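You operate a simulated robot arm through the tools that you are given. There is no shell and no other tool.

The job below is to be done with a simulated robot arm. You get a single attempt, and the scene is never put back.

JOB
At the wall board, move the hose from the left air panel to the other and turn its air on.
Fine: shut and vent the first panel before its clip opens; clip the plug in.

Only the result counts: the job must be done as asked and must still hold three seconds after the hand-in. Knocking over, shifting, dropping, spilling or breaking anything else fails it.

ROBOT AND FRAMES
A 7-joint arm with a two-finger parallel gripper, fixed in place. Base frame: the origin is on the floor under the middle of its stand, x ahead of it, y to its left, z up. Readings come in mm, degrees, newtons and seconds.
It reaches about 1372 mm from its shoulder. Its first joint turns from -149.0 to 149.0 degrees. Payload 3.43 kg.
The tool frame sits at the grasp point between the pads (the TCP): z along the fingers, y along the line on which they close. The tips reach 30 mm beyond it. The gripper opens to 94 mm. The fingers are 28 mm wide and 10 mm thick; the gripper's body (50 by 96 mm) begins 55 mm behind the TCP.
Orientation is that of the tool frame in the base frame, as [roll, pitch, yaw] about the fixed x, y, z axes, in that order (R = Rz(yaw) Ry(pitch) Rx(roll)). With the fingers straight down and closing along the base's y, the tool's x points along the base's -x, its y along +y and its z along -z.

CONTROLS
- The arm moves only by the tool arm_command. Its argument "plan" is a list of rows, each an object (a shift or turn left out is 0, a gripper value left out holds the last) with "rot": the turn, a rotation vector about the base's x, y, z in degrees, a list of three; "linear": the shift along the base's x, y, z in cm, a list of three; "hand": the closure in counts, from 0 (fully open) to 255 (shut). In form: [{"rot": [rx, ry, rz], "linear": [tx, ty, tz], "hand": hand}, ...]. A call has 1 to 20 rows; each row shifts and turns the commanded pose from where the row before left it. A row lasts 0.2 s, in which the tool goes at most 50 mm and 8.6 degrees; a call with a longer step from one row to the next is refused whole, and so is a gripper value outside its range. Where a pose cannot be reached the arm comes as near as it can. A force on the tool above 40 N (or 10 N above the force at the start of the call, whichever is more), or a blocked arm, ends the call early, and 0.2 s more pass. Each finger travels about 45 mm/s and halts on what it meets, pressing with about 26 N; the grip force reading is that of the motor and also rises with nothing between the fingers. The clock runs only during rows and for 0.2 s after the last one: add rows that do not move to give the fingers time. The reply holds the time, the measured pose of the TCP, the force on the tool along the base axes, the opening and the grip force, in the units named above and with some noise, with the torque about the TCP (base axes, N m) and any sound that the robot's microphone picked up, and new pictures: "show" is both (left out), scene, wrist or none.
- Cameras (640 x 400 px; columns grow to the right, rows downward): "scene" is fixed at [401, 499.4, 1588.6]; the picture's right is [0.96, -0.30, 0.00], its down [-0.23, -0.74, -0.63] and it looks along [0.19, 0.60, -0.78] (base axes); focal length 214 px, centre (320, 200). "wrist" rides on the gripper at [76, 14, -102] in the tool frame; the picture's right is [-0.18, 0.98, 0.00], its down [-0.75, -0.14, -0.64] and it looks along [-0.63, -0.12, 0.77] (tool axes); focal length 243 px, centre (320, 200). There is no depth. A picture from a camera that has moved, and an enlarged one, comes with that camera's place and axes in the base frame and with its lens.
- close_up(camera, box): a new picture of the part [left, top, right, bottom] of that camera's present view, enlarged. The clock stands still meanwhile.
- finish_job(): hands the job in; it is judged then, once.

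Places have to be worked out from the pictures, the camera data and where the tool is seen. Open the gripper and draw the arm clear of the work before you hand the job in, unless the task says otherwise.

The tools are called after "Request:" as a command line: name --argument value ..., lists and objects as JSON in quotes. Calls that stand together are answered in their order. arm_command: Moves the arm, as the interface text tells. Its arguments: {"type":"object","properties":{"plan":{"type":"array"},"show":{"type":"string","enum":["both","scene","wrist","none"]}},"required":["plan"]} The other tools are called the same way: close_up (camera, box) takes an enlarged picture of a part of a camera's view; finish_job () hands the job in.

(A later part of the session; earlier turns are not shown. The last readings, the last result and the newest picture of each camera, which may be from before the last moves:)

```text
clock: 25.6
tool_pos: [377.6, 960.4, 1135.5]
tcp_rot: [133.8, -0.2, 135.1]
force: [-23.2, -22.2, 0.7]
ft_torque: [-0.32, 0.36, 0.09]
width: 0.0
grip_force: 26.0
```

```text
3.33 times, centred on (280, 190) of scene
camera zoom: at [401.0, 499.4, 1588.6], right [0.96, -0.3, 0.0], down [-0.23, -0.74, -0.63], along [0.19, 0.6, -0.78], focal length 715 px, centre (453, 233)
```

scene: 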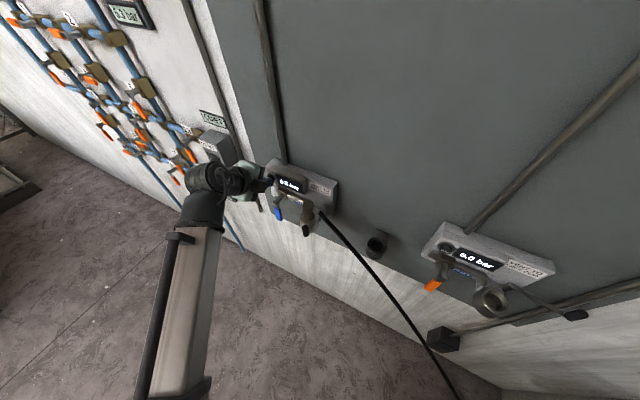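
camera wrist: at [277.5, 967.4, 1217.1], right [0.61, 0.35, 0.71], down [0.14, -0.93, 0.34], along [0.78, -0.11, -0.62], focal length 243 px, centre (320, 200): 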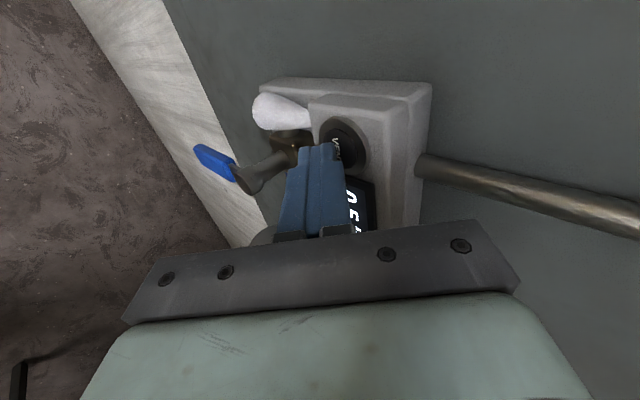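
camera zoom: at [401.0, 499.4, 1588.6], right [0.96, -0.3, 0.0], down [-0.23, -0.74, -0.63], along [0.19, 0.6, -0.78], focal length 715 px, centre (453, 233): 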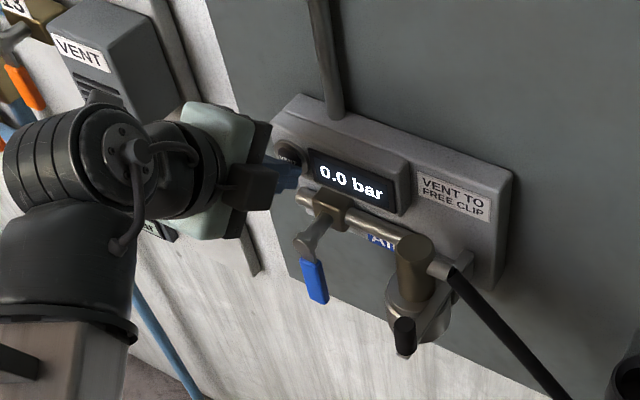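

It reads 0.0 bar, so the left panel is shut and vented. I'll back off, move right to the left side of the clip knob at about u=-244, q=887, z=1082, and lower beside it.

Request:
arm_command --plan '[{"linear": [-2.33, -2.33, 0]}, {"linear": [-2.33, -2.33, 0]}, {"linear": [2.9, -2.9, 0]}, {"linear": [2.9, -2.9, 0]}, {"linear": [2.9, -2.9, 0]}, {"linear": [0, 0, -2.1]}, {"linear": [0, 0, -2.1]}]'

Request:
close_up --camera "scene" --box '[230, 140, 390, 260]'

Request:
close_up --camera "wrist" --box '[240, 60, 500, 240]'

```text
clock: 27.2
tool_pos: [419.4, 828.7, 1092.9]
tcp_rot: [133.8, -0.2, 135.0]
force: [0.1, 0.4, 0.6]
ft_torque: [0.02, 0.01, -0.01]
width: 0.0
grip_force: 25.9
camera wrist: at [319.3, 835.3, 1174.0], right [0.61, 0.35, 0.71], down [0.14, -0.93, 0.34], along [0.78, -0.11, -0.62], focal length 243 px, centre (320, 200)
```

scene: 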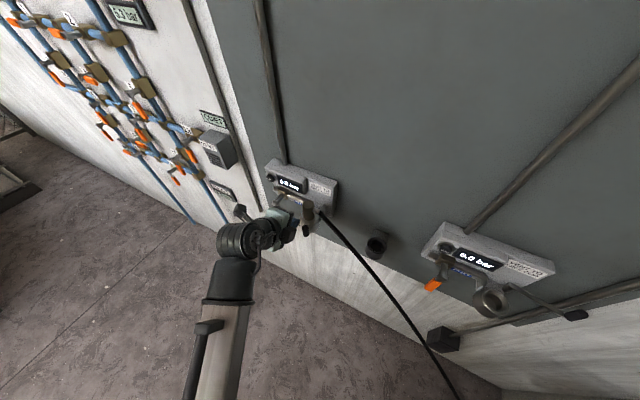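
wrist: 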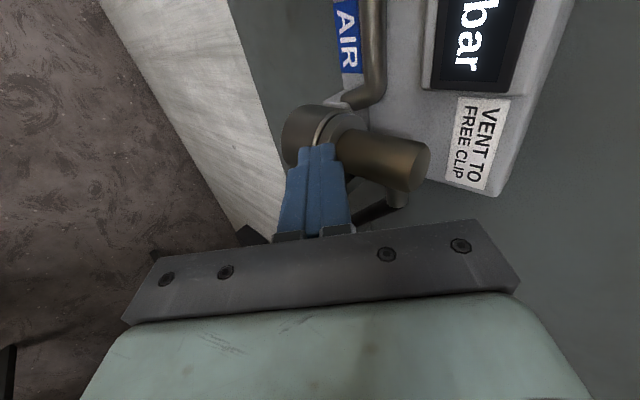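

```text
3.33 times, centred on (310, 200) of scene
camera zoom: at [401.0, 499.4, 1588.6], right [0.96, -0.3, 0.0], down [-0.23, -0.74, -0.63], along [0.19, 0.6, -0.78], focal length 715 px, centre (353, 200)
```

zoom: 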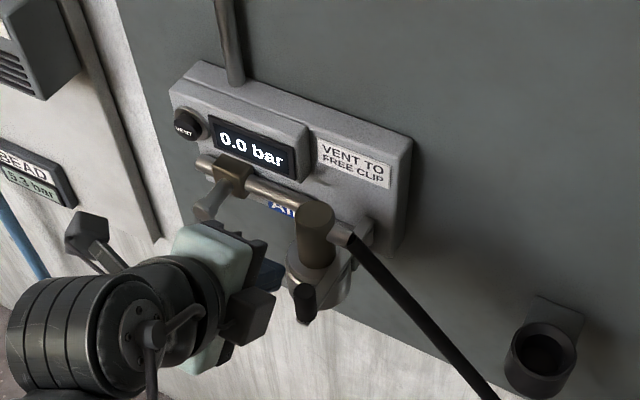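

```text
2.22 times, centred on (370, 150) of wrist
camera zoom: at [319.3, 835.3, 1174.0], right [0.61, 0.35, 0.71], down [0.14, -0.93, 0.34], along [0.78, -0.11, -0.62], focal length 539 px, centre (209, 311)
```

zoom: 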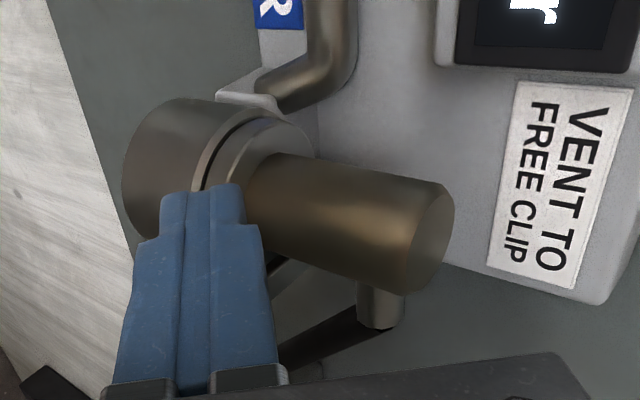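

The display still reads 0.0 bar. The closed fingertips are just left of the clip knob and in front of the plug, so I'll push right to start swinging the lever open.

Request:
arm_command --plan '[{"linear": [1.2, -1.55, 0]}, {"linear": [1.1, -1.31, 0]}, {"linear": [1.1, -1.31, 0]}]'

Request:
close_up --camera "scene" --box '[230, 140, 390, 260]'

```text
clock: 28.0
tool_pos: [452.8, 785.7, 1091.9]
tcp_rot: [133.8, -0.3, 135.1]
force: [-0.1, 0.1, -0.1]
ft_torque: [-0.01, 0.0, -0.01]
width: 0.1
grip_force: 26.3
camera wrist: at [354.0, 794.3, 1174.2], right [0.61, 0.35, 0.71], down [0.14, -0.93, 0.34], along [0.78, -0.11, -0.62], focal length 243 px, centre (320, 200)
```

scene: 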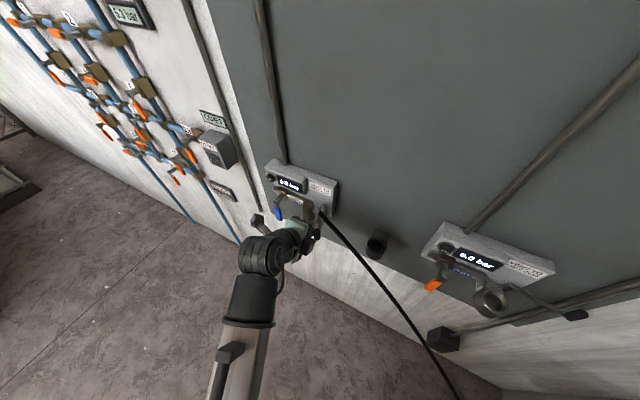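
wrist: 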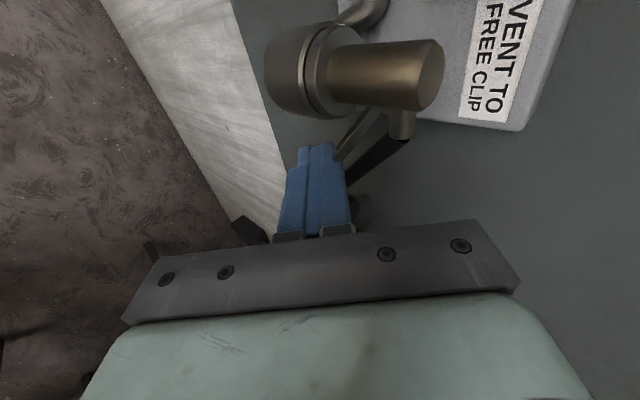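

```text
3.33 times, centred on (310, 200) of scene
camera zoom: at [401.0, 499.4, 1588.6], right [0.96, -0.3, 0.0], down [-0.23, -0.74, -0.63], along [0.19, 0.6, -0.78], focal length 715 px, centre (353, 200)
```

zoom: 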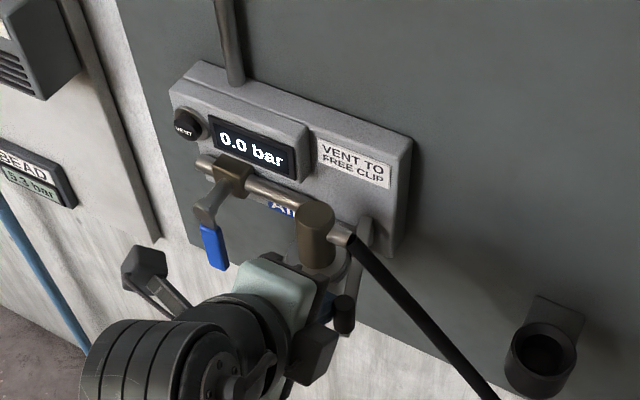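

The lever is swinging freely with almost no force. I'll keep following the arc to the right and toward the wall, watching the hose.

Request:
arm_command --plan '[{"linear": [1.56, -0.85, 0]}, {"linear": [1.56, -0.85, 0]}, {"linear": [1.91, -0.35, 0]}, {"linear": [1.91, -0.35, 0]}]'

Request:
close_up --camera "scene" --box '[230, 140, 390, 260]'

Request:
close_up --camera "wrist" --box '[200, 0, 460, 240]'

```text
clock: 29.0
tool_pos: [522.6, 766.0, 1092.6]
tcp_rot: [133.7, -0.5, 135.4]
force: [-7.9, 26.0, -0.6]
ft_torque: [0.36, 0.08, 0.81]
width: 0.0
grip_force: 25.8
camera wrist: at [423.1, 773.4, 1174.6], right [0.61, 0.35, 0.71], down [0.14, -0.93, 0.34], along [0.78, -0.1, -0.62], focal length 243 px, centre (320, 200)
```

scene: 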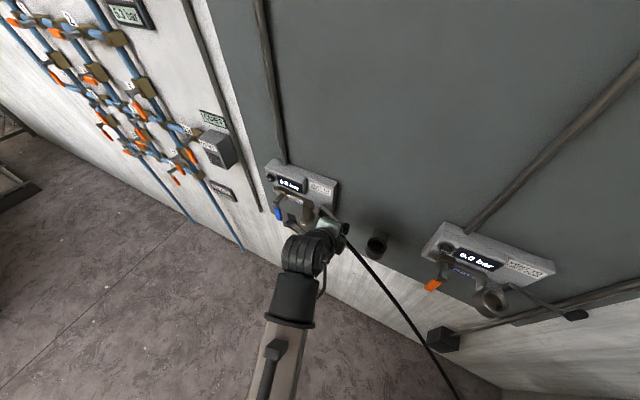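
wrist: 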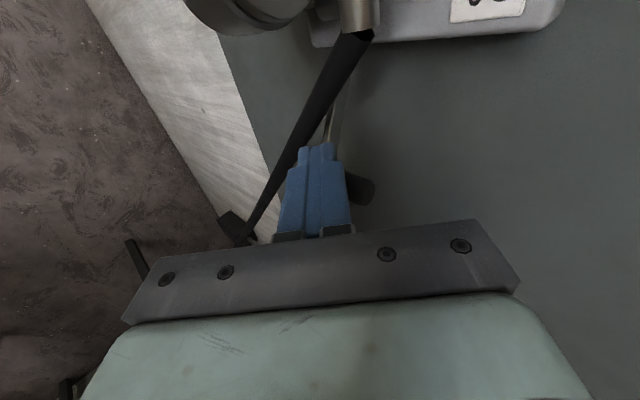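

```text
3.33 times, centred on (310, 200) of scene
camera zoom: at [401.0, 499.4, 1588.6], right [0.96, -0.3, 0.0], down [-0.23, -0.74, -0.63], along [0.19, 0.6, -0.78], focal length 715 px, centre (353, 200)
```

zoom: 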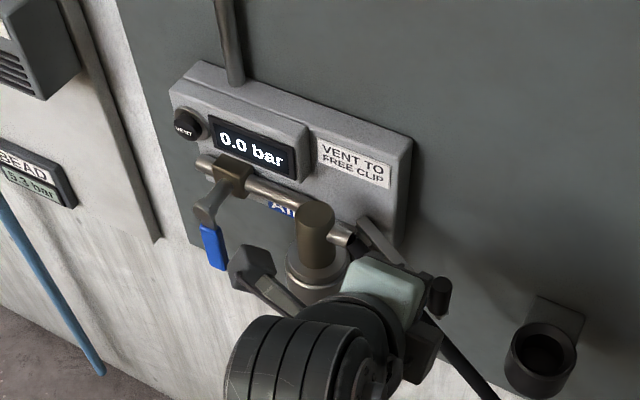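

```text
1.67 times, centred on (330, 120) of wrist
camera zoom: at [423.1, 773.4, 1174.6], right [0.61, 0.35, 0.71], down [0.14, -0.93, 0.34], along [0.78, -0.1, -0.62], focal length 404 px, centre (303, 333)
```

zoom: 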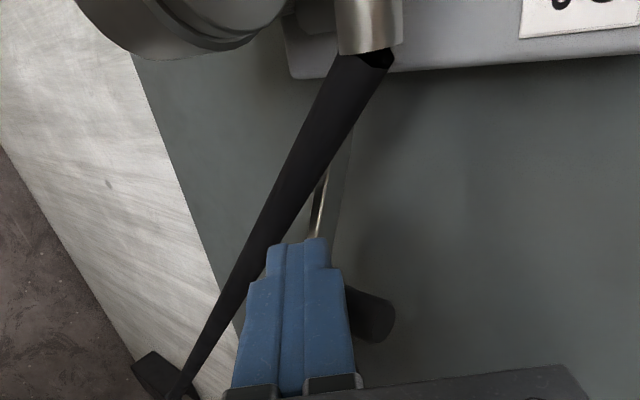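

The lever is about 65° open, but the force points along its arm. My finger is jammed on the inner side of the knob instead of pushing it round. I'll unload, step in front of the knob, and push it straight toward the wall.

Request:
arm_command --plan '[{"linear": [-0.57, 0.57, 0]}, {"linear": [-1.9, -1.9, 0]}, {"linear": [1.1, -1.1, 0]}, {"linear": [1.1, -1.1, 0]}, {"linear": [1.2, 1.2, 0]}, {"linear": [1.0, 1.0, 0]}]'

Request:
close_up --camera "scene" --box '[230, 140, 390, 260]'

Request:
close_up --camera "wrist" --box '[200, 0, 460, 240]'

```text
clock: 30.4
tool_pos: [542.6, 749.8, 1092.5]
tcp_rot: [133.9, -0.2, 135.1]
force: [0.0, 0.1, 0.3]
ft_torque: [-0.02, -0.02, -0.01]
width: 0.0
grip_force: 24.9
camera wrist: at [443.5, 757.0, 1173.6], right [0.61, 0.35, 0.71], down [0.14, -0.93, 0.34], along [0.78, -0.11, -0.62], focal length 243 px, centre (320, 200)
```

scene: 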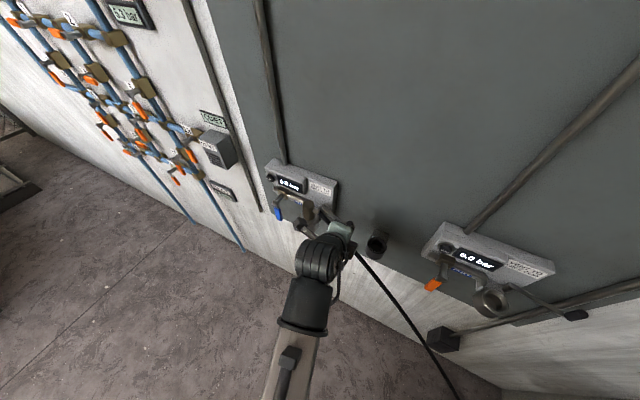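
wrist: 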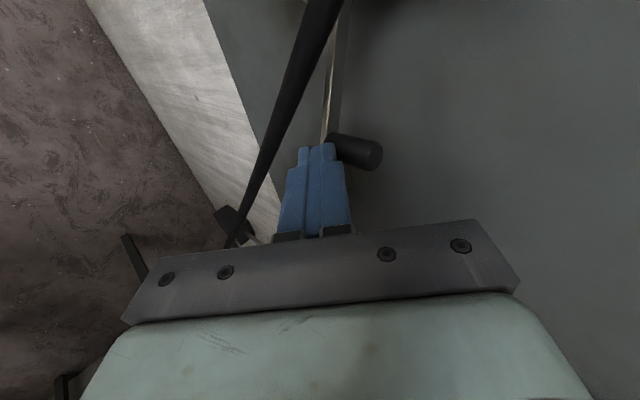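

```text
3.33 times, centred on (310, 200) of scene
camera zoom: at [401.0, 499.4, 1588.6], right [0.96, -0.3, 0.0], down [-0.23, -0.74, -0.63], along [0.19, 0.6, -0.78], focal length 715 px, centre (353, 200)
```

zoom: 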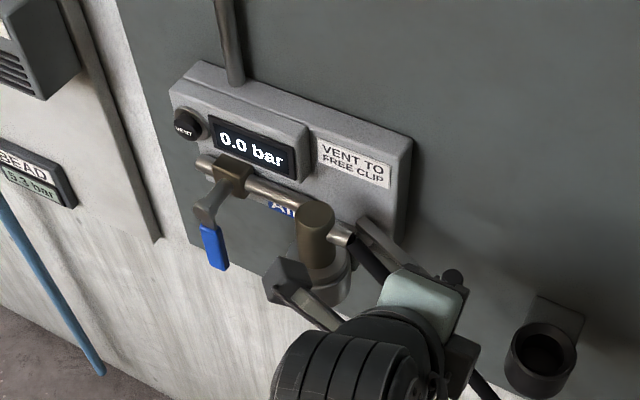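

```text
1.67 times, centred on (330, 120) of wrist
camera zoom: at [443.5, 757.0, 1173.6], right [0.61, 0.35, 0.71], down [0.14, -0.93, 0.34], along [0.78, -0.11, -0.62], focal length 404 px, centre (303, 333)
```

zoom: 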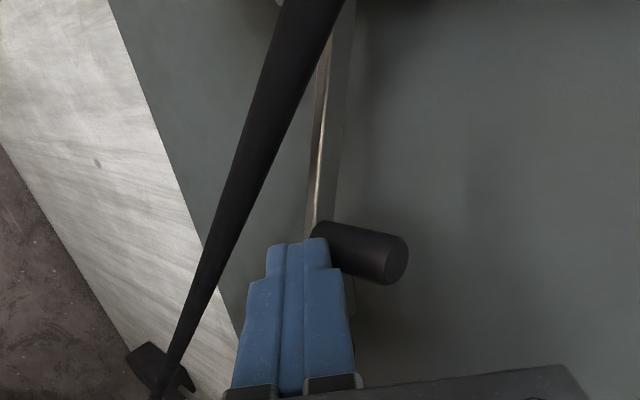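

The knob is now ahead of the fingertips with the lever at about 72°. I'll push it a little further toward the wall until it reaches its open stop.

Request:
arm_command --plan '[{"linear": [0.8, 0.8, 0]}, {"linear": [0.8, 0.8, 0]}, {"linear": [0.4, 0.4, 0]}, {"linear": [0.3, 0.3, 0]}]'

Request:
close_up --camera "scene" --box '[230, 140, 390, 260]'

```text
clock: 31.3
tool_pos: [556.6, 764.9, 1092.6]
tcp_rot: [134.3, -0.2, 134.9]
force: [-10.7, -10.3, 9.7]
ft_torque: [-0.01, -0.1, -0.09]
width: 0.1
grip_force: 25.9
stopped in row 4: the force on the tool passed its limit at 47 N (the readings are from after the stop); the commanded pose is now the measured one
camera wrist: at [458.4, 773.1, 1174.5], right [0.62, 0.35, 0.7], down [0.14, -0.93, 0.34], along [0.77, -0.11, -0.62], focal length 243 px, centre (320, 200)
```

scene: 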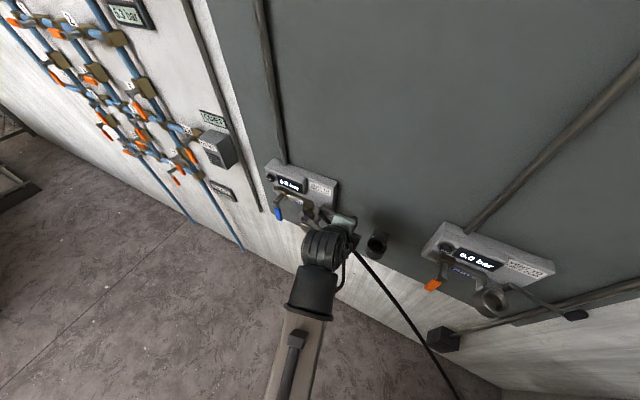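
wrist: 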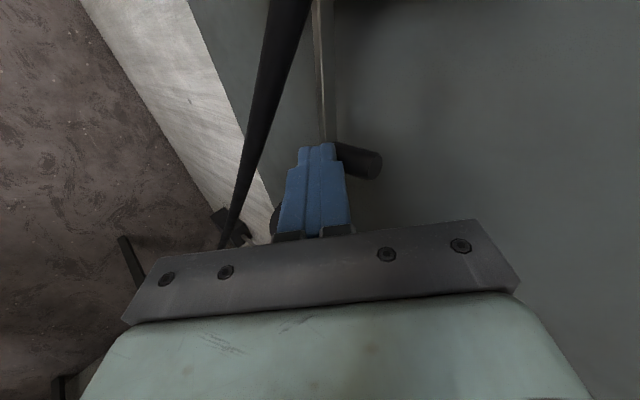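

```text
3.33 times, centred on (310, 200) of scene
camera zoom: at [401.0, 499.4, 1588.6], right [0.96, -0.3, 0.0], down [-0.23, -0.74, -0.63], along [0.19, 0.6, -0.78], focal length 715 px, centre (353, 200)
```

zoom: 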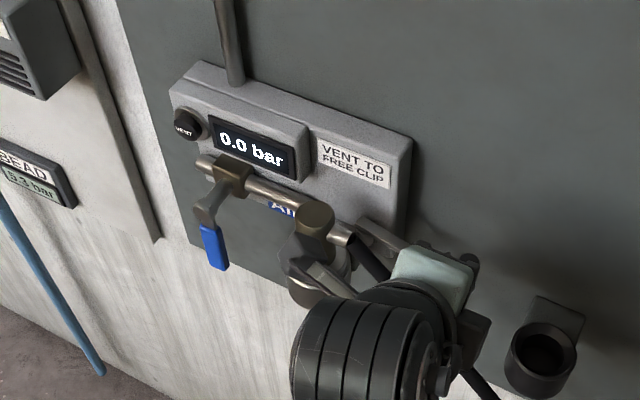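

The lever hit its open stop, as the 47 N push shows. Next I'll retreat, lift, and swing the fingers straight down so they close along the wall normal, which avoids the hose fitting on the plug's right side. I'll also open them partly.

Request:
arm_command --plan '[{"linear": [-2.1, -2.1, 0]}, {"linear": [-2.1, -2.1, 1.5]}, {"linear": [-1.5, -1.0, 2.5], "hand": 95}, {"linear": [-1.5, 1.5, 2.5], "rot": [-5.3, 5.3, 0]}, {"linear": [-1.5, 1.5, 1.5], "rot": [-5.3, 5.3, 0]}, {"linear": [-1.5, 1.5, 0], "rot": [-5.3, 5.3, 0]}, {"linear": [-1.5, 1.5, 0], "rot": [-5.3, 5.3, 0]}, {"linear": [-1.5, 1.5, 0], "rot": [-5.3, 5.3, 0]}, {"linear": [-1.5, 1.5, 0], "rot": [-5.3, 5.3, 0]}]'

Request:
close_up --camera "scene" --box '[230, 140, 390, 260]'

```text
clock: 33.3
tool_pos: [411.7, 804.5, 1170.6]
tcp_rot: [179.4, -0.1, 134.9]
force: [0.4, -0.1, -0.1]
ft_torque: [0.03, 0.01, -0.01]
width: 58.9
grip_force: 0.0
camera wrist: at [367.2, 867.2, 1274.1], right [0.83, 0.56, 0.01], down [0.43, -0.64, 0.64], along [0.37, -0.52, -0.77], focal length 243 px, centre (320, 200)
```

scene: 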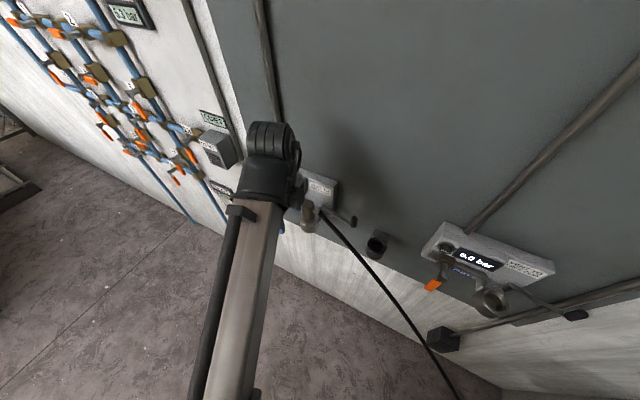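
wrist: 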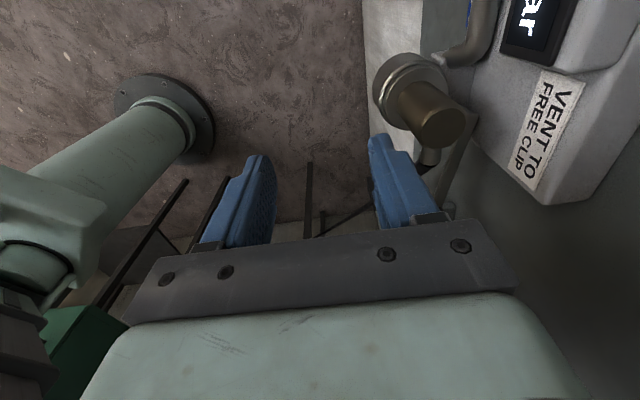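

```text
3.33 times, centred on (310, 200) of scene
camera zoom: at [401.0, 499.4, 1588.6], right [0.96, -0.3, 0.0], down [-0.23, -0.74, -0.63], along [0.19, 0.6, -0.78], focal length 715 px, centre (353, 200)
```

zoom: 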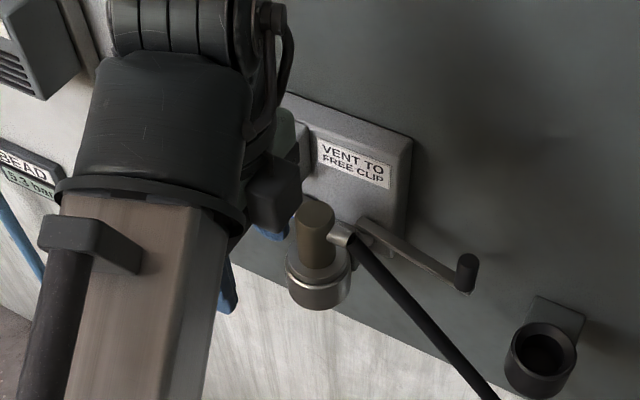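

The clip lever is open and the fingers point straight down with about 59 mm between them. I'll look closely at the plug from here to fix its axis.

Request:
close_up --camera "wrist" --box '[340, 30, 560, 230]'

Request:
close_up --camera "scene" --box '[285, 180, 365, 240]'

```text
2.00 times, centred on (450, 130) of wrist
camera zoom: at [367.2, 867.2, 1274.1], right [0.83, 0.56, 0.01], down [0.43, -0.64, 0.64], along [0.37, -0.52, -0.77], focal length 485 px, centre (60, 340)
```

zoom: 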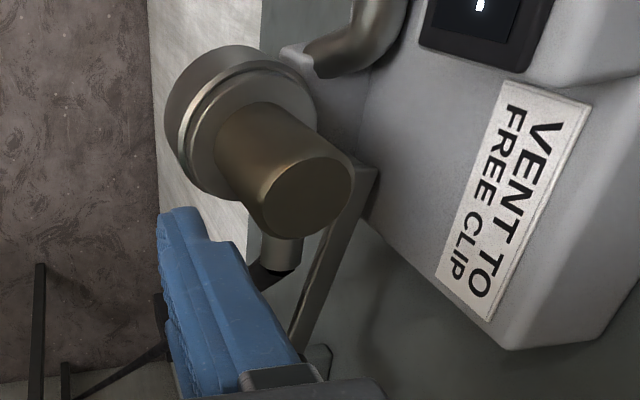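

```text
6.67 times, centred on (325, 210) of scene
camera zoom: at [401.0, 499.4, 1588.6], right [0.96, -0.3, 0.0], down [-0.23, -0.74, -0.63], along [0.19, 0.6, -0.78], focal length 1430 px, centre (287, 133)
```

zoom: 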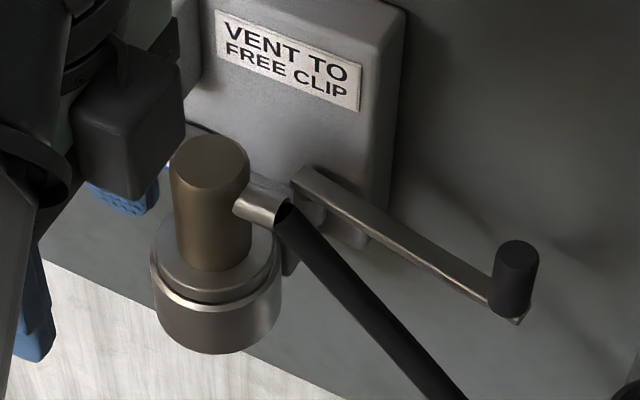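

From the two views the plug axis is at u≈-268, q≈950, its top at z≈1110 and its collar top near 1057. The fitting on its right side is clear of front and back fingers. I'll move above it while still high.

Request:
arm_command --plan '[{"linear": [2.35, 1.89, 0]}, {"linear": [2.35, 1.89, 0]}, {"linear": [2.35, 1.89, 0]}, {"linear": [0, 0, -1.5]}]'

Request:
close_up --camera "wrist" --box '[200, 60, 440, 240]'

Request:
close_up --camera "scene" --box '[230, 120, 390, 240]'

```text
clock: 34.3
tool_pos: [482.6, 860.4, 1156.9]
tcp_rot: [179.2, -0.2, 134.9]
force: [-0.2, 1.1, 0.5]
ft_torque: [0.01, -0.01, 0.0]
width: 59.0
grip_force: 0.1
camera wrist: at [438.3, 923.2, 1258.8], right [0.83, 0.56, 0.01], down [0.43, -0.64, 0.64], along [0.37, -0.52, -0.77], focal length 243 px, centre (320, 200)
```

scene: 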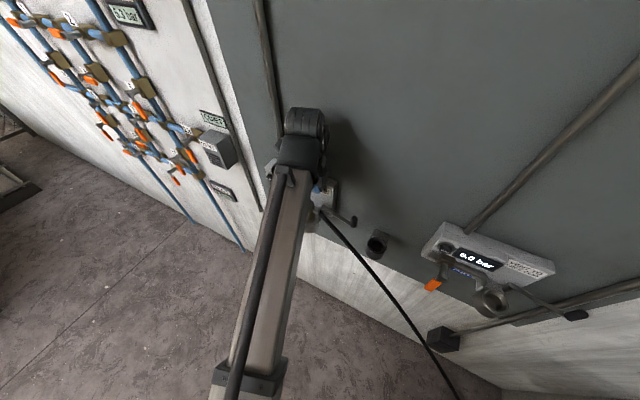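
wrist: 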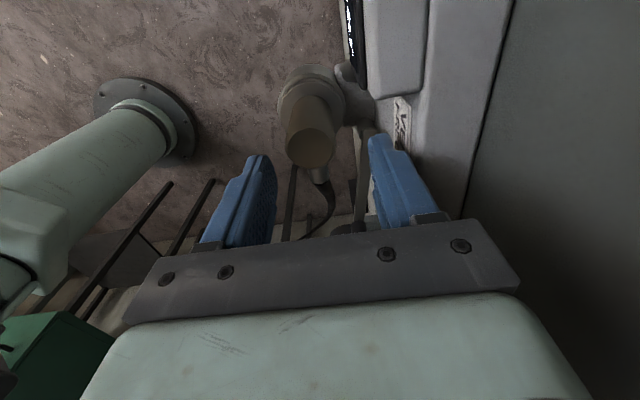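

```text
2.22 times, centred on (320, 150) of wrist
camera zoom: at [438.3, 923.2, 1258.8], right [0.83, 0.56, 0.01], down [0.43, -0.64, 0.64], along [0.37, -0.52, -0.77], focal length 539 px, centre (320, 311)
```

zoom: 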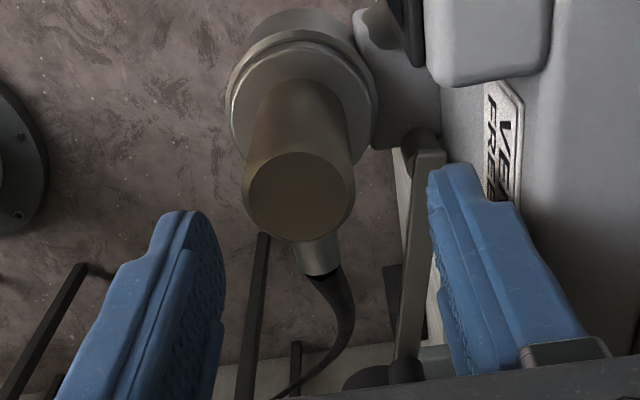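

```text
3.33 times, centred on (310, 180) of scene
camera zoom: at [401.0, 499.4, 1588.6], right [0.96, -0.3, 0.0], down [-0.23, -0.74, -0.63], along [0.19, 0.6, -0.78], focal length 715 px, centre (353, 267)
```

zoom: 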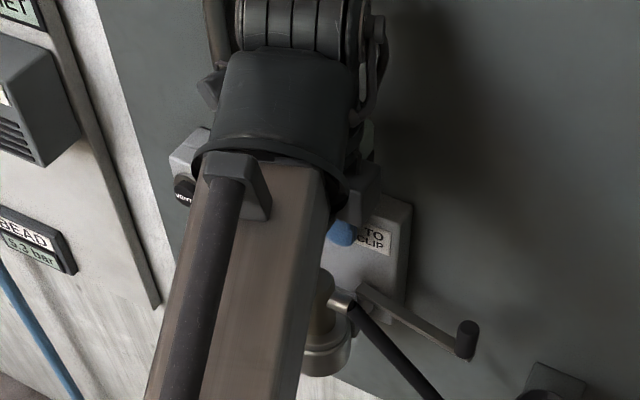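

The wrist view shows the plug axis about 6 mm nearer to me than the finger midline (q≈944). I'll correct that and come down most of the way, then check the clearance.

Request:
arm_command --plan '[{"linear": [-0.4, -0.4, 0]}, {"linear": [0, 0, -1.8]}, {"linear": [0, 0, -1.8]}]'

Request:
close_up --camera "wrist" --box '[200, 60, 440, 240]'

```text
clock: 35.1
tool_pos: [478.9, 857.7, 1120.6]
tcp_rot: [179.3, -0.2, 134.9]
force: [0.1, 0.4, -0.1]
ft_torque: [-0.01, 0.02, 0.02]
width: 58.8
grip_force: 0.1
camera wrist: at [434.5, 919.0, 1223.8], right [0.83, 0.56, 0.01], down [0.43, -0.64, 0.64], along [0.37, -0.52, -0.77], focal length 243 px, centre (320, 200)
```

scene: 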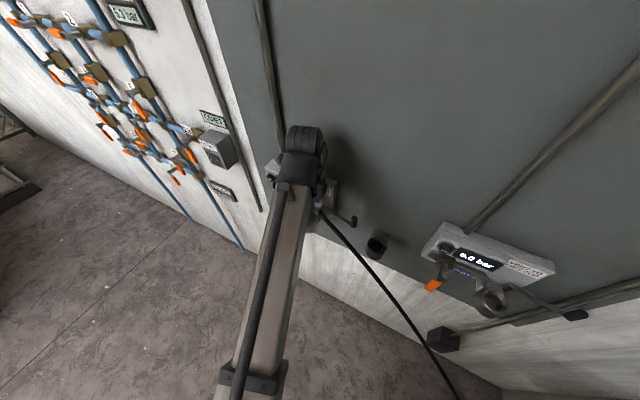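
wrist: 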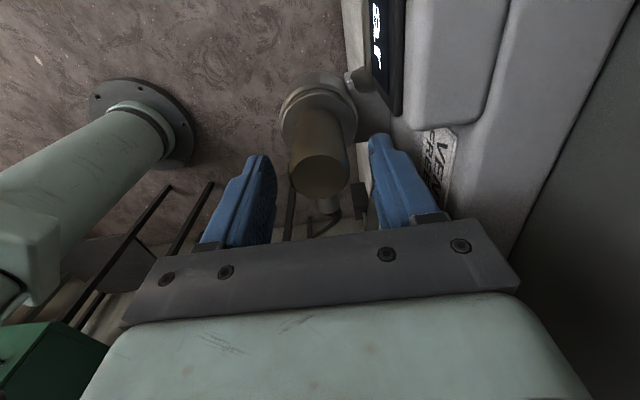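

```text
2.22 times, centred on (320, 150) of wrist
camera zoom: at [434.5, 919.0, 1223.8], right [0.83, 0.56, 0.01], down [0.43, -0.64, 0.64], along [0.37, -0.52, -0.77], focal length 539 px, centre (320, 311)
```

zoom: 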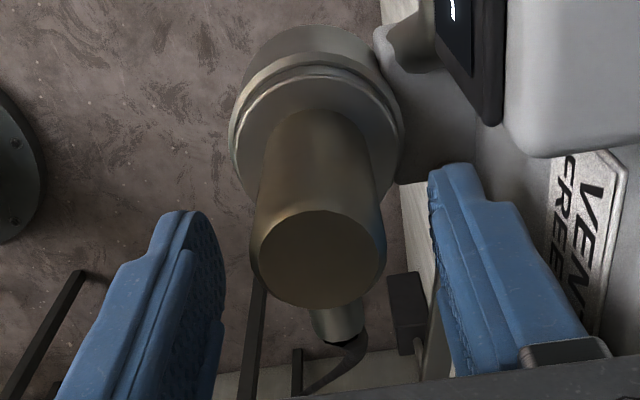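

The plug is now centred between the fingers within a couple of millimetres. I'll descend the last 25 mm and close on it.

Request:
arm_command --plan '[{"linear": [0.1, -0.1, -1.3]}, {"linear": [0, 0, -1.2]}, {}, {"hand": 140}, {"hand": 180}, {"hand": 255}, {}, {}]'

Request:
close_up --camera "wrist" --box '[200, 60, 440, 240]'

```text
clock: 36.9
tool_pos: [480.9, 856.7, 1094.1]
tcp_rot: [179.4, -0.2, 134.9]
force: [-1.1, 0.3, 0.9]
ft_torque: [0.02, 0.07, 0.01]
width: 33.7
grip_force: 25.6
camera wrist: at [435.8, 918.6, 1198.2], right [0.83, 0.56, 0.01], down [0.43, -0.64, 0.64], along [0.37, -0.52, -0.77], focal length 243 px, centre (320, 200)
```

scene: 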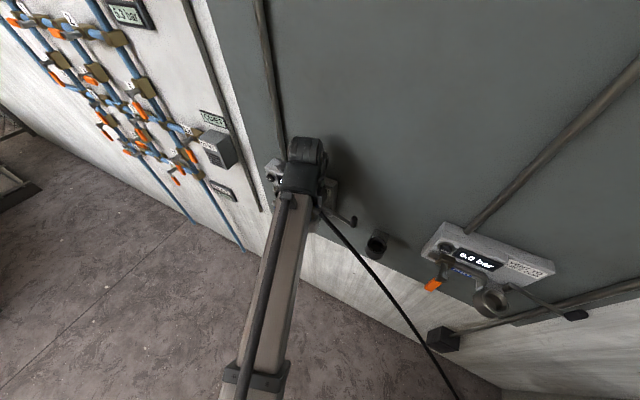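
wrist: 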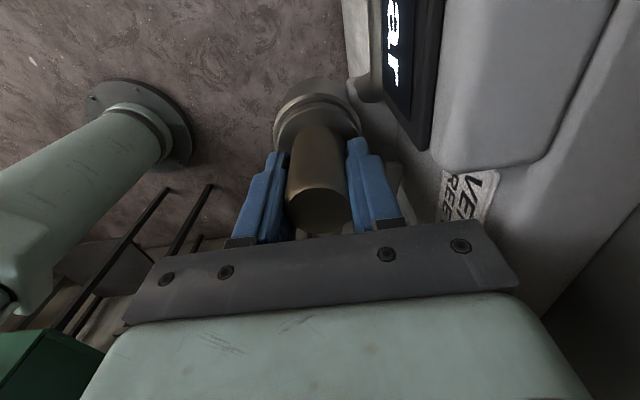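

```text
2.22 times, centred on (320, 150) of wrist
camera zoom: at [435.8, 918.6, 1198.2], right [0.83, 0.56, 0.01], down [0.43, -0.64, 0.64], along [0.37, -0.52, -0.77], focal length 539 px, centre (320, 311)
```

zoom: 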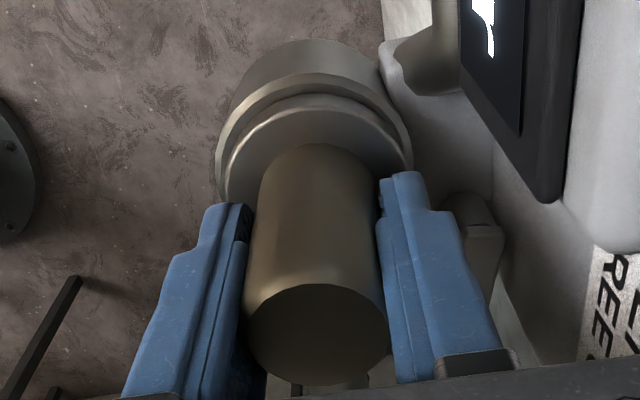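

The plug is gripped firmly (33.7 mm wide, 26 N). I'll lift it straight up out of the cup in small steps.

Request:
arm_command --plan '[{"linear": [0, 0, 1.0]}, {"linear": [0, 0, 1.5]}, {"linear": [0, 0, 1.5]}, {"linear": [0, 0, 1.5]}, {"linear": [0, 0, 1.5]}]'

Request:
close_up --camera "wrist" --box '[200, 20, 440, 240]'

Request:
close_up --camera "scene" --box '[250, 140, 390, 260]'

```text
clock: 38.1
tool_pos: [479.9, 855.8, 1165.8]
tcp_rot: [179.3, -0.1, 134.9]
force: [-1.0, 0.3, -1.7]
ft_torque: [-0.05, 0.02, 0.01]
width: 33.8
grip_force: 26.3
camera wrist: at [435.0, 918.0, 1268.1], right [0.83, 0.56, 0.01], down [0.43, -0.64, 0.64], along [0.37, -0.52, -0.77], focal length 243 px, centre (320, 200)
```

scene: 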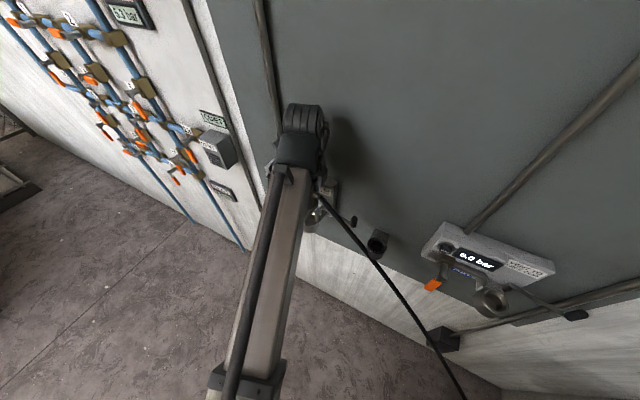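
wrist: 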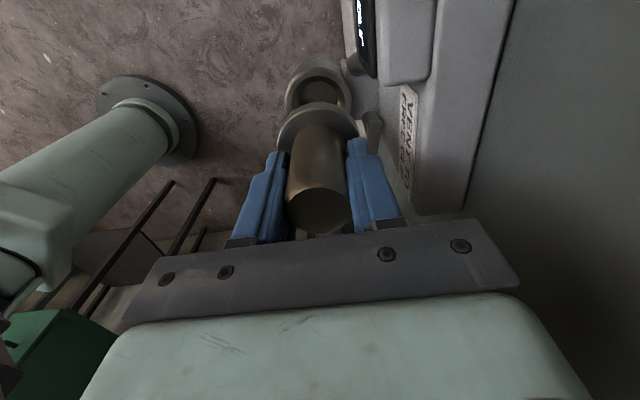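

```text
1.82 times, centred on (320, 130) of wrist
camera zoom: at [435.0, 918.0, 1268.1], right [0.83, 0.56, 0.01], down [0.43, -0.64, 0.64], along [0.37, -0.52, -0.77], focal length 441 px, centre (320, 327)
```

zoom: 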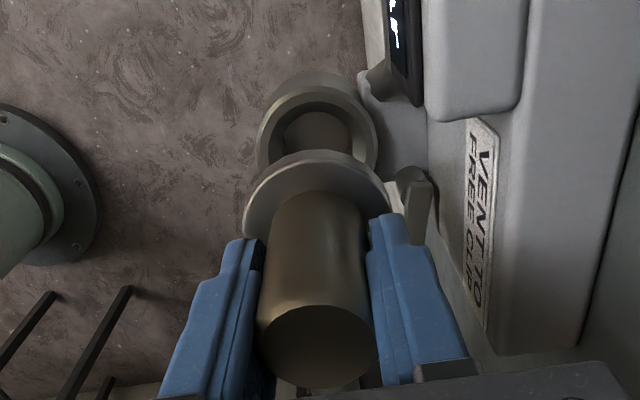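

```text
3.33 times, centred on (320, 200) of scene
camera zoom: at [401.0, 499.4, 1588.6], right [0.96, -0.3, 0.0], down [-0.23, -0.74, -0.63], along [0.19, 0.6, -0.78], focal length 715 px, centre (320, 200)
```

zoom: 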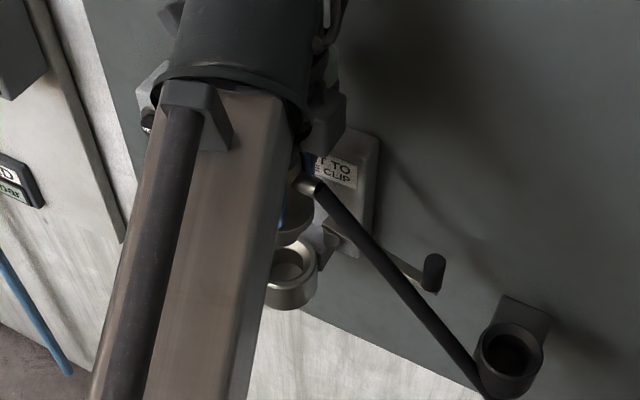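

The plug is out. The empty cup seen below it now gives me a reference picture of how an aligned socket should look at this lift height, so I'll take a sharp close-up of it.

Request:
close_up --camera "wrist" --box '[240, 30, 400, 150]'

Request:
close_up --camera "scene" --box '[290, 180, 390, 260]'

Request:
close_up --camera "scene" --box '[320, 200, 520, 400]'

```text
3.33 times, centred on (320, 90) of wrist
camera zoom: at [435.0, 918.0, 1268.1], right [0.83, 0.56, 0.01], down [0.43, -0.64, 0.64], along [0.37, -0.52, -0.77], focal length 809 px, centre (320, 567)
```

zoom: 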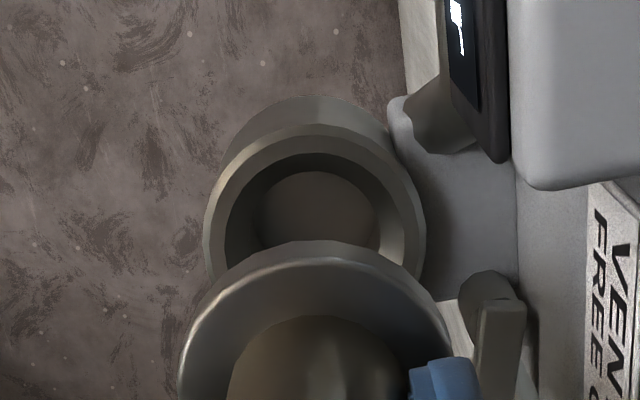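

```text
5.00 times, centred on (340, 220) of scene
camera zoom: at [401.0, 499.4, 1588.6], right [0.96, -0.3, 0.0], down [-0.23, -0.74, -0.63], along [0.19, 0.6, -0.78], focal length 1072 px, centre (220, 100)
```

zoom: 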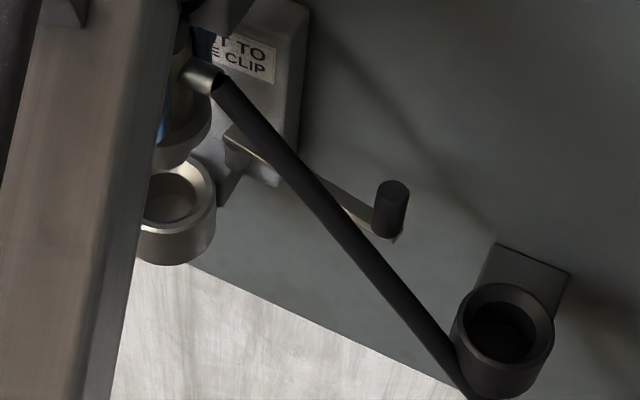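

```text
2.00 times, centred on (420, 300) of scene
camera zoom: at [401.0, 499.4, 1588.6], right [0.96, -0.3, 0.0], down [-0.23, -0.74, -0.63], along [0.19, 0.6, -0.78], focal length 429 px, centre (120, 0)
```

zoom: 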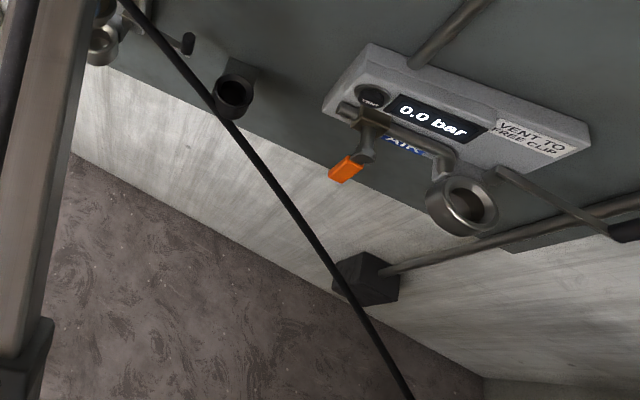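

The plug has cleared the cup. I'll lift it a bit more and draw it out from the wall before travelling right.

Request:
arm_command --plan '[{"linear": [0, 0, 1.3]}, {"linear": [-1.8, -1.8, 0]}, {"linear": [-1.8, -1.8, 0]}, {"linear": [-1.2, -1.2, 0]}]'

Request:
close_up --camera "scene" --box '[250, 140, 410, 260]'

```text
clock: 39.1
tool_pos: [430.2, 805.9, 1178.4]
tcp_rot: [179.3, -0.2, 134.9]
force: [1.0, -0.2, -1.3]
ft_torque: [-0.01, -0.02, 0.01]
width: 33.8
grip_force: 25.7
camera wrist: at [386.7, 868.9, 1280.4], right [0.83, 0.56, 0.01], down [0.43, -0.64, 0.64], along [0.37, -0.52, -0.77], focal length 243 px, centre (320, 200)
```

scene: 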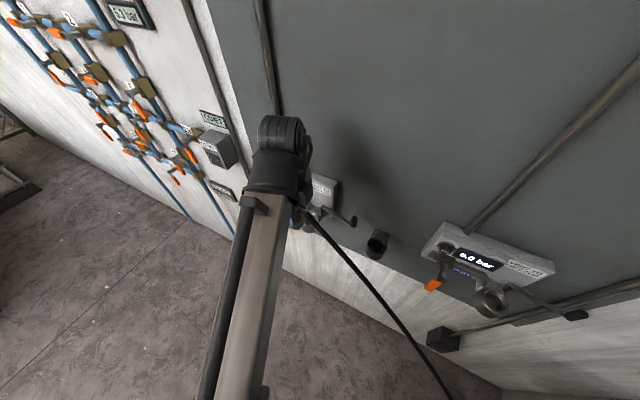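
wrist: 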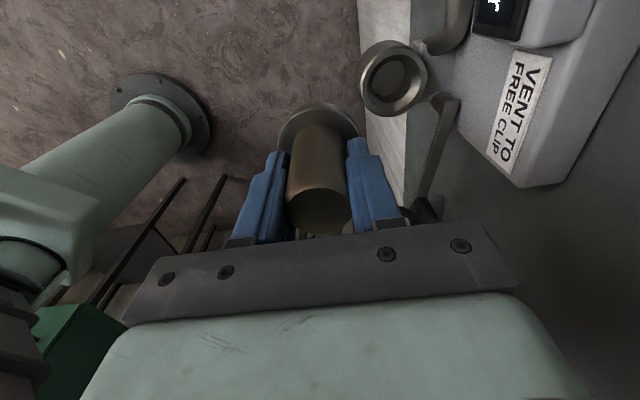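

```text
3.33 times, centred on (330, 200) of scene
camera zoom: at [401.0, 499.4, 1588.6], right [0.96, -0.3, 0.0], down [-0.23, -0.74, -0.63], along [0.19, 0.6, -0.78], focal length 715 px, centre (287, 200)
```

zoom: 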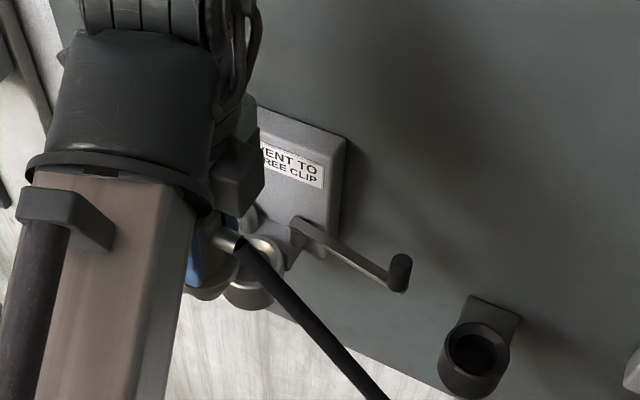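

All clear. I'll travel right along the wall, keeping this standoff and height.

Request:
arm_command --plan '[{"linear": [3.0, -3.0, 0]}, {"linear": [3.0, -3.0, 0]}, {"linear": [3.0, -3.0, 0]}, {"linear": [3.0, -3.0, 0]}, {"linear": [3.0, -3.0, 0]}, {"linear": [3.0, -3.0, 0]}]'

```text
clock: 40.5
tool_pos: [608.3, 628.7, 1178.3]
tcp_rot: [179.4, -0.2, 135.0]
force: [0.2, -0.2, -0.8]
ft_torque: [-0.03, -0.02, -0.03]
width: 33.6
grip_force: 26.0
camera wrist: at [563.9, 690.2, 1281.2], right [0.83, 0.56, 0.01], down [0.43, -0.64, 0.64], along [0.37, -0.52, -0.77], focal length 243 px, centre (320, 200)
```

scene: 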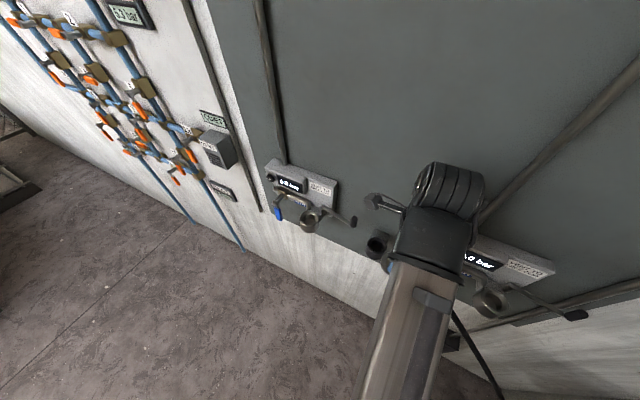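
wrist: 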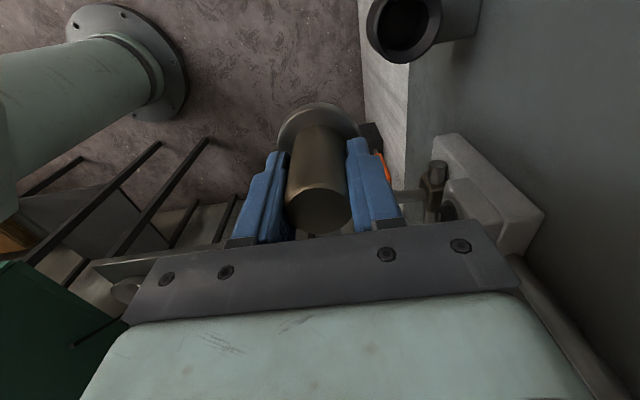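

The travel is smooth and the plug is held steady. I'll continue until I'm in front of the right cup.

Request:
arm_command --plan '[{"linear": [3.0, -3.0, 0]}, {"linear": [3.0, -3.0, 0]}, {"linear": [3.0, -3.0, 0]}, {"linear": [3.0, -3.0, 0]}, {"linear": [3.0, -3.0, 0]}, {"linear": [2.0, -2.0, 0]}]'

Request:
close_up --camera "wrist" --box '[240, 30, 480, 230]'

```text
clock: 41.9
tool_pos: [781.3, 457.6, 1178.3]
tcp_rot: [179.2, -0.2, 134.9]
force: [0.0, 1.1, -1.5]
ft_torque: [0.01, -0.01, 0.01]
width: 33.6
grip_force: 26.4
camera wrist: at [735.5, 519.3, 1281.5], right [0.83, 0.56, 0.01], down [0.43, -0.64, 0.64], along [0.37, -0.52, -0.77], focal length 243 px, centre (320, 200)
```

scene: 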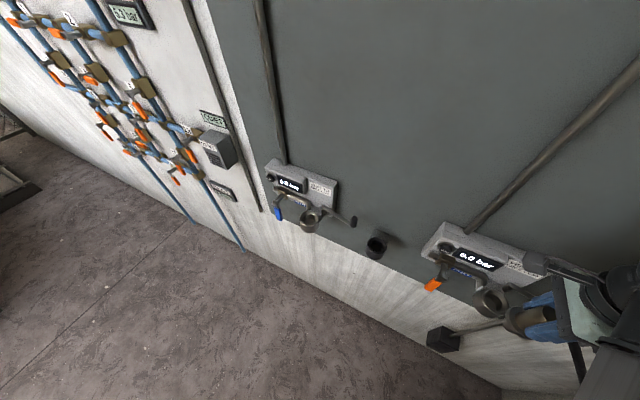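
wrist: 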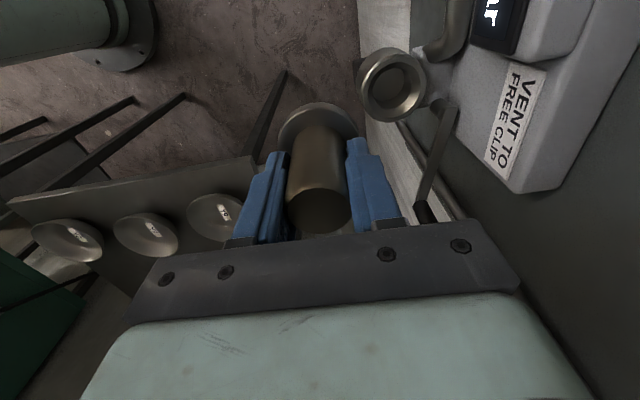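

```text
2.00 times, centred on (360, 130) of wrist
camera zoom: at [735.5, 519.3, 1281.5], right [0.83, 0.56, 0.01], down [0.43, -0.64, 0.64], along [0.37, -0.52, -0.77], focal length 485 px, centre (240, 340)
```

zoom: 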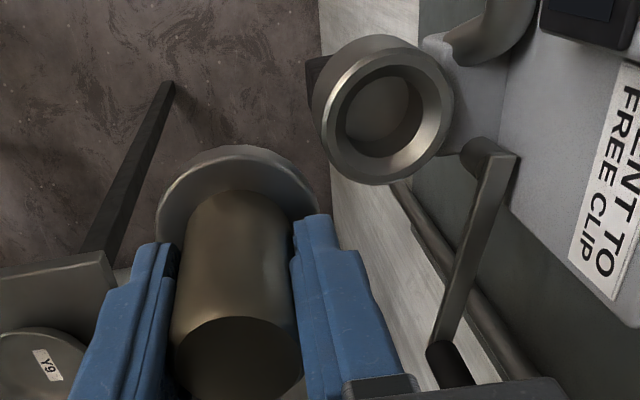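

The right cup with its open lever shows clearly. Matching this view against the left one gives a panel spacing of about 500 mm along the wall. I'll move the plug above the cup, still high, and compare with the reference view.

Request:
arm_command --plan '[{"linear": [1.67, 1.42, 0]}, {"linear": [1.67, 1.42, 0]}, {"linear": [1.66, 1.41, 0]}, {}]'

Request:
close_up --camera "wrist" --box '[240, 30, 400, 150]'

Request:
close_up --camera "scene" --box '[440, 230, 600, 350]'

```text
clock: 42.9
tool_pos: [829.5, 499.5, 1177.7]
tcp_rot: [179.3, -0.2, 134.8]
force: [-0.4, 0.4, -1.5]
ft_torque: [-0.01, 0.0, -0.02]
width: 33.2
grip_force: 26.0
camera wrist: at [784.8, 561.9, 1281.2], right [0.83, 0.56, 0.01], down [0.43, -0.64, 0.64], along [0.37, -0.52, -0.77], focal length 243 px, centre (320, 200)
```

scene: 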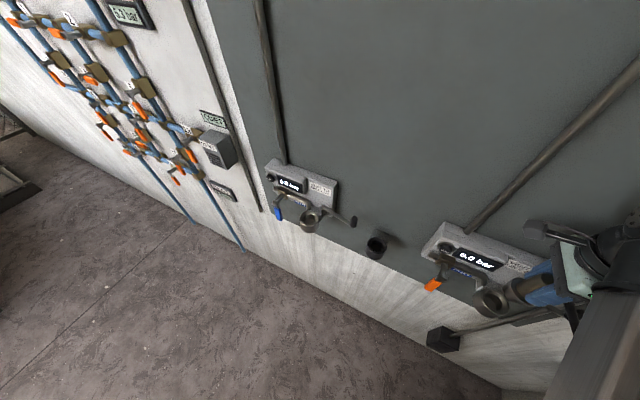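
wrist: 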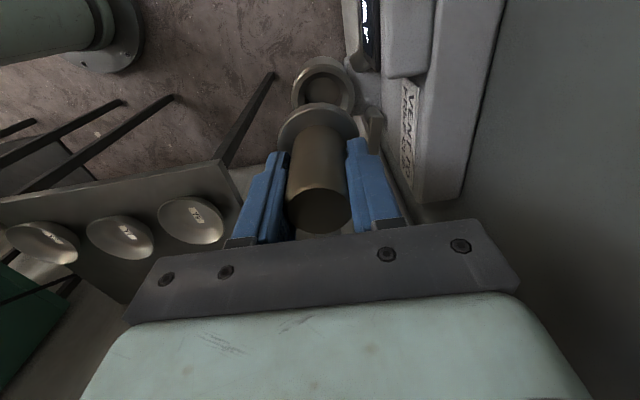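

```text
3.33 times, centred on (320, 90) of wrist
camera zoom: at [784.8, 561.9, 1281.2], right [0.83, 0.56, 0.01], down [0.43, -0.64, 0.64], along [0.37, -0.52, -0.77], focal length 809 px, centre (320, 567)
```

zoom: 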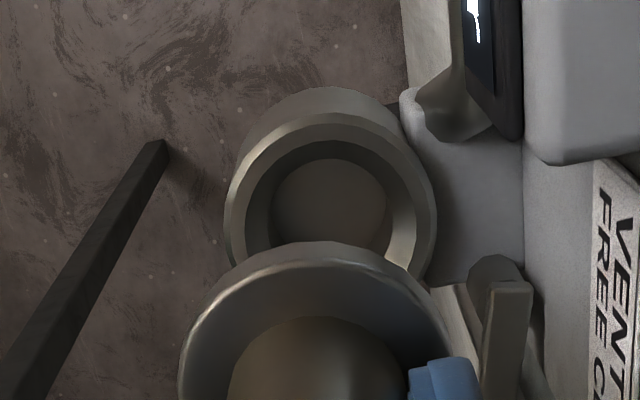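

```text
3.33 times, centred on (520, 290) of scene
camera zoom: at [401.0, 499.4, 1588.6], right [0.96, -0.3, 0.0], down [-0.23, -0.74, -0.63], along [0.19, 0.6, -0.78], focal length 715 px, centre (-347, -100)
```

zoom: 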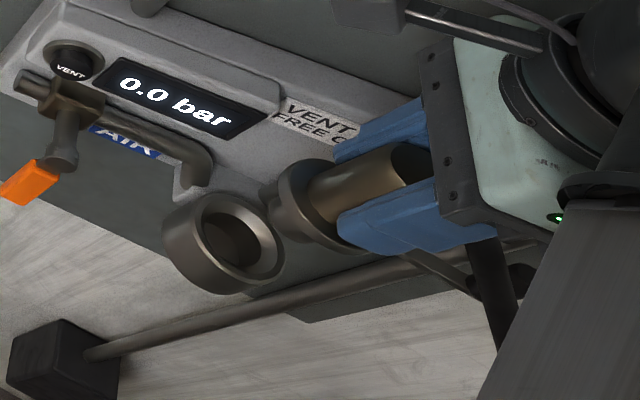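

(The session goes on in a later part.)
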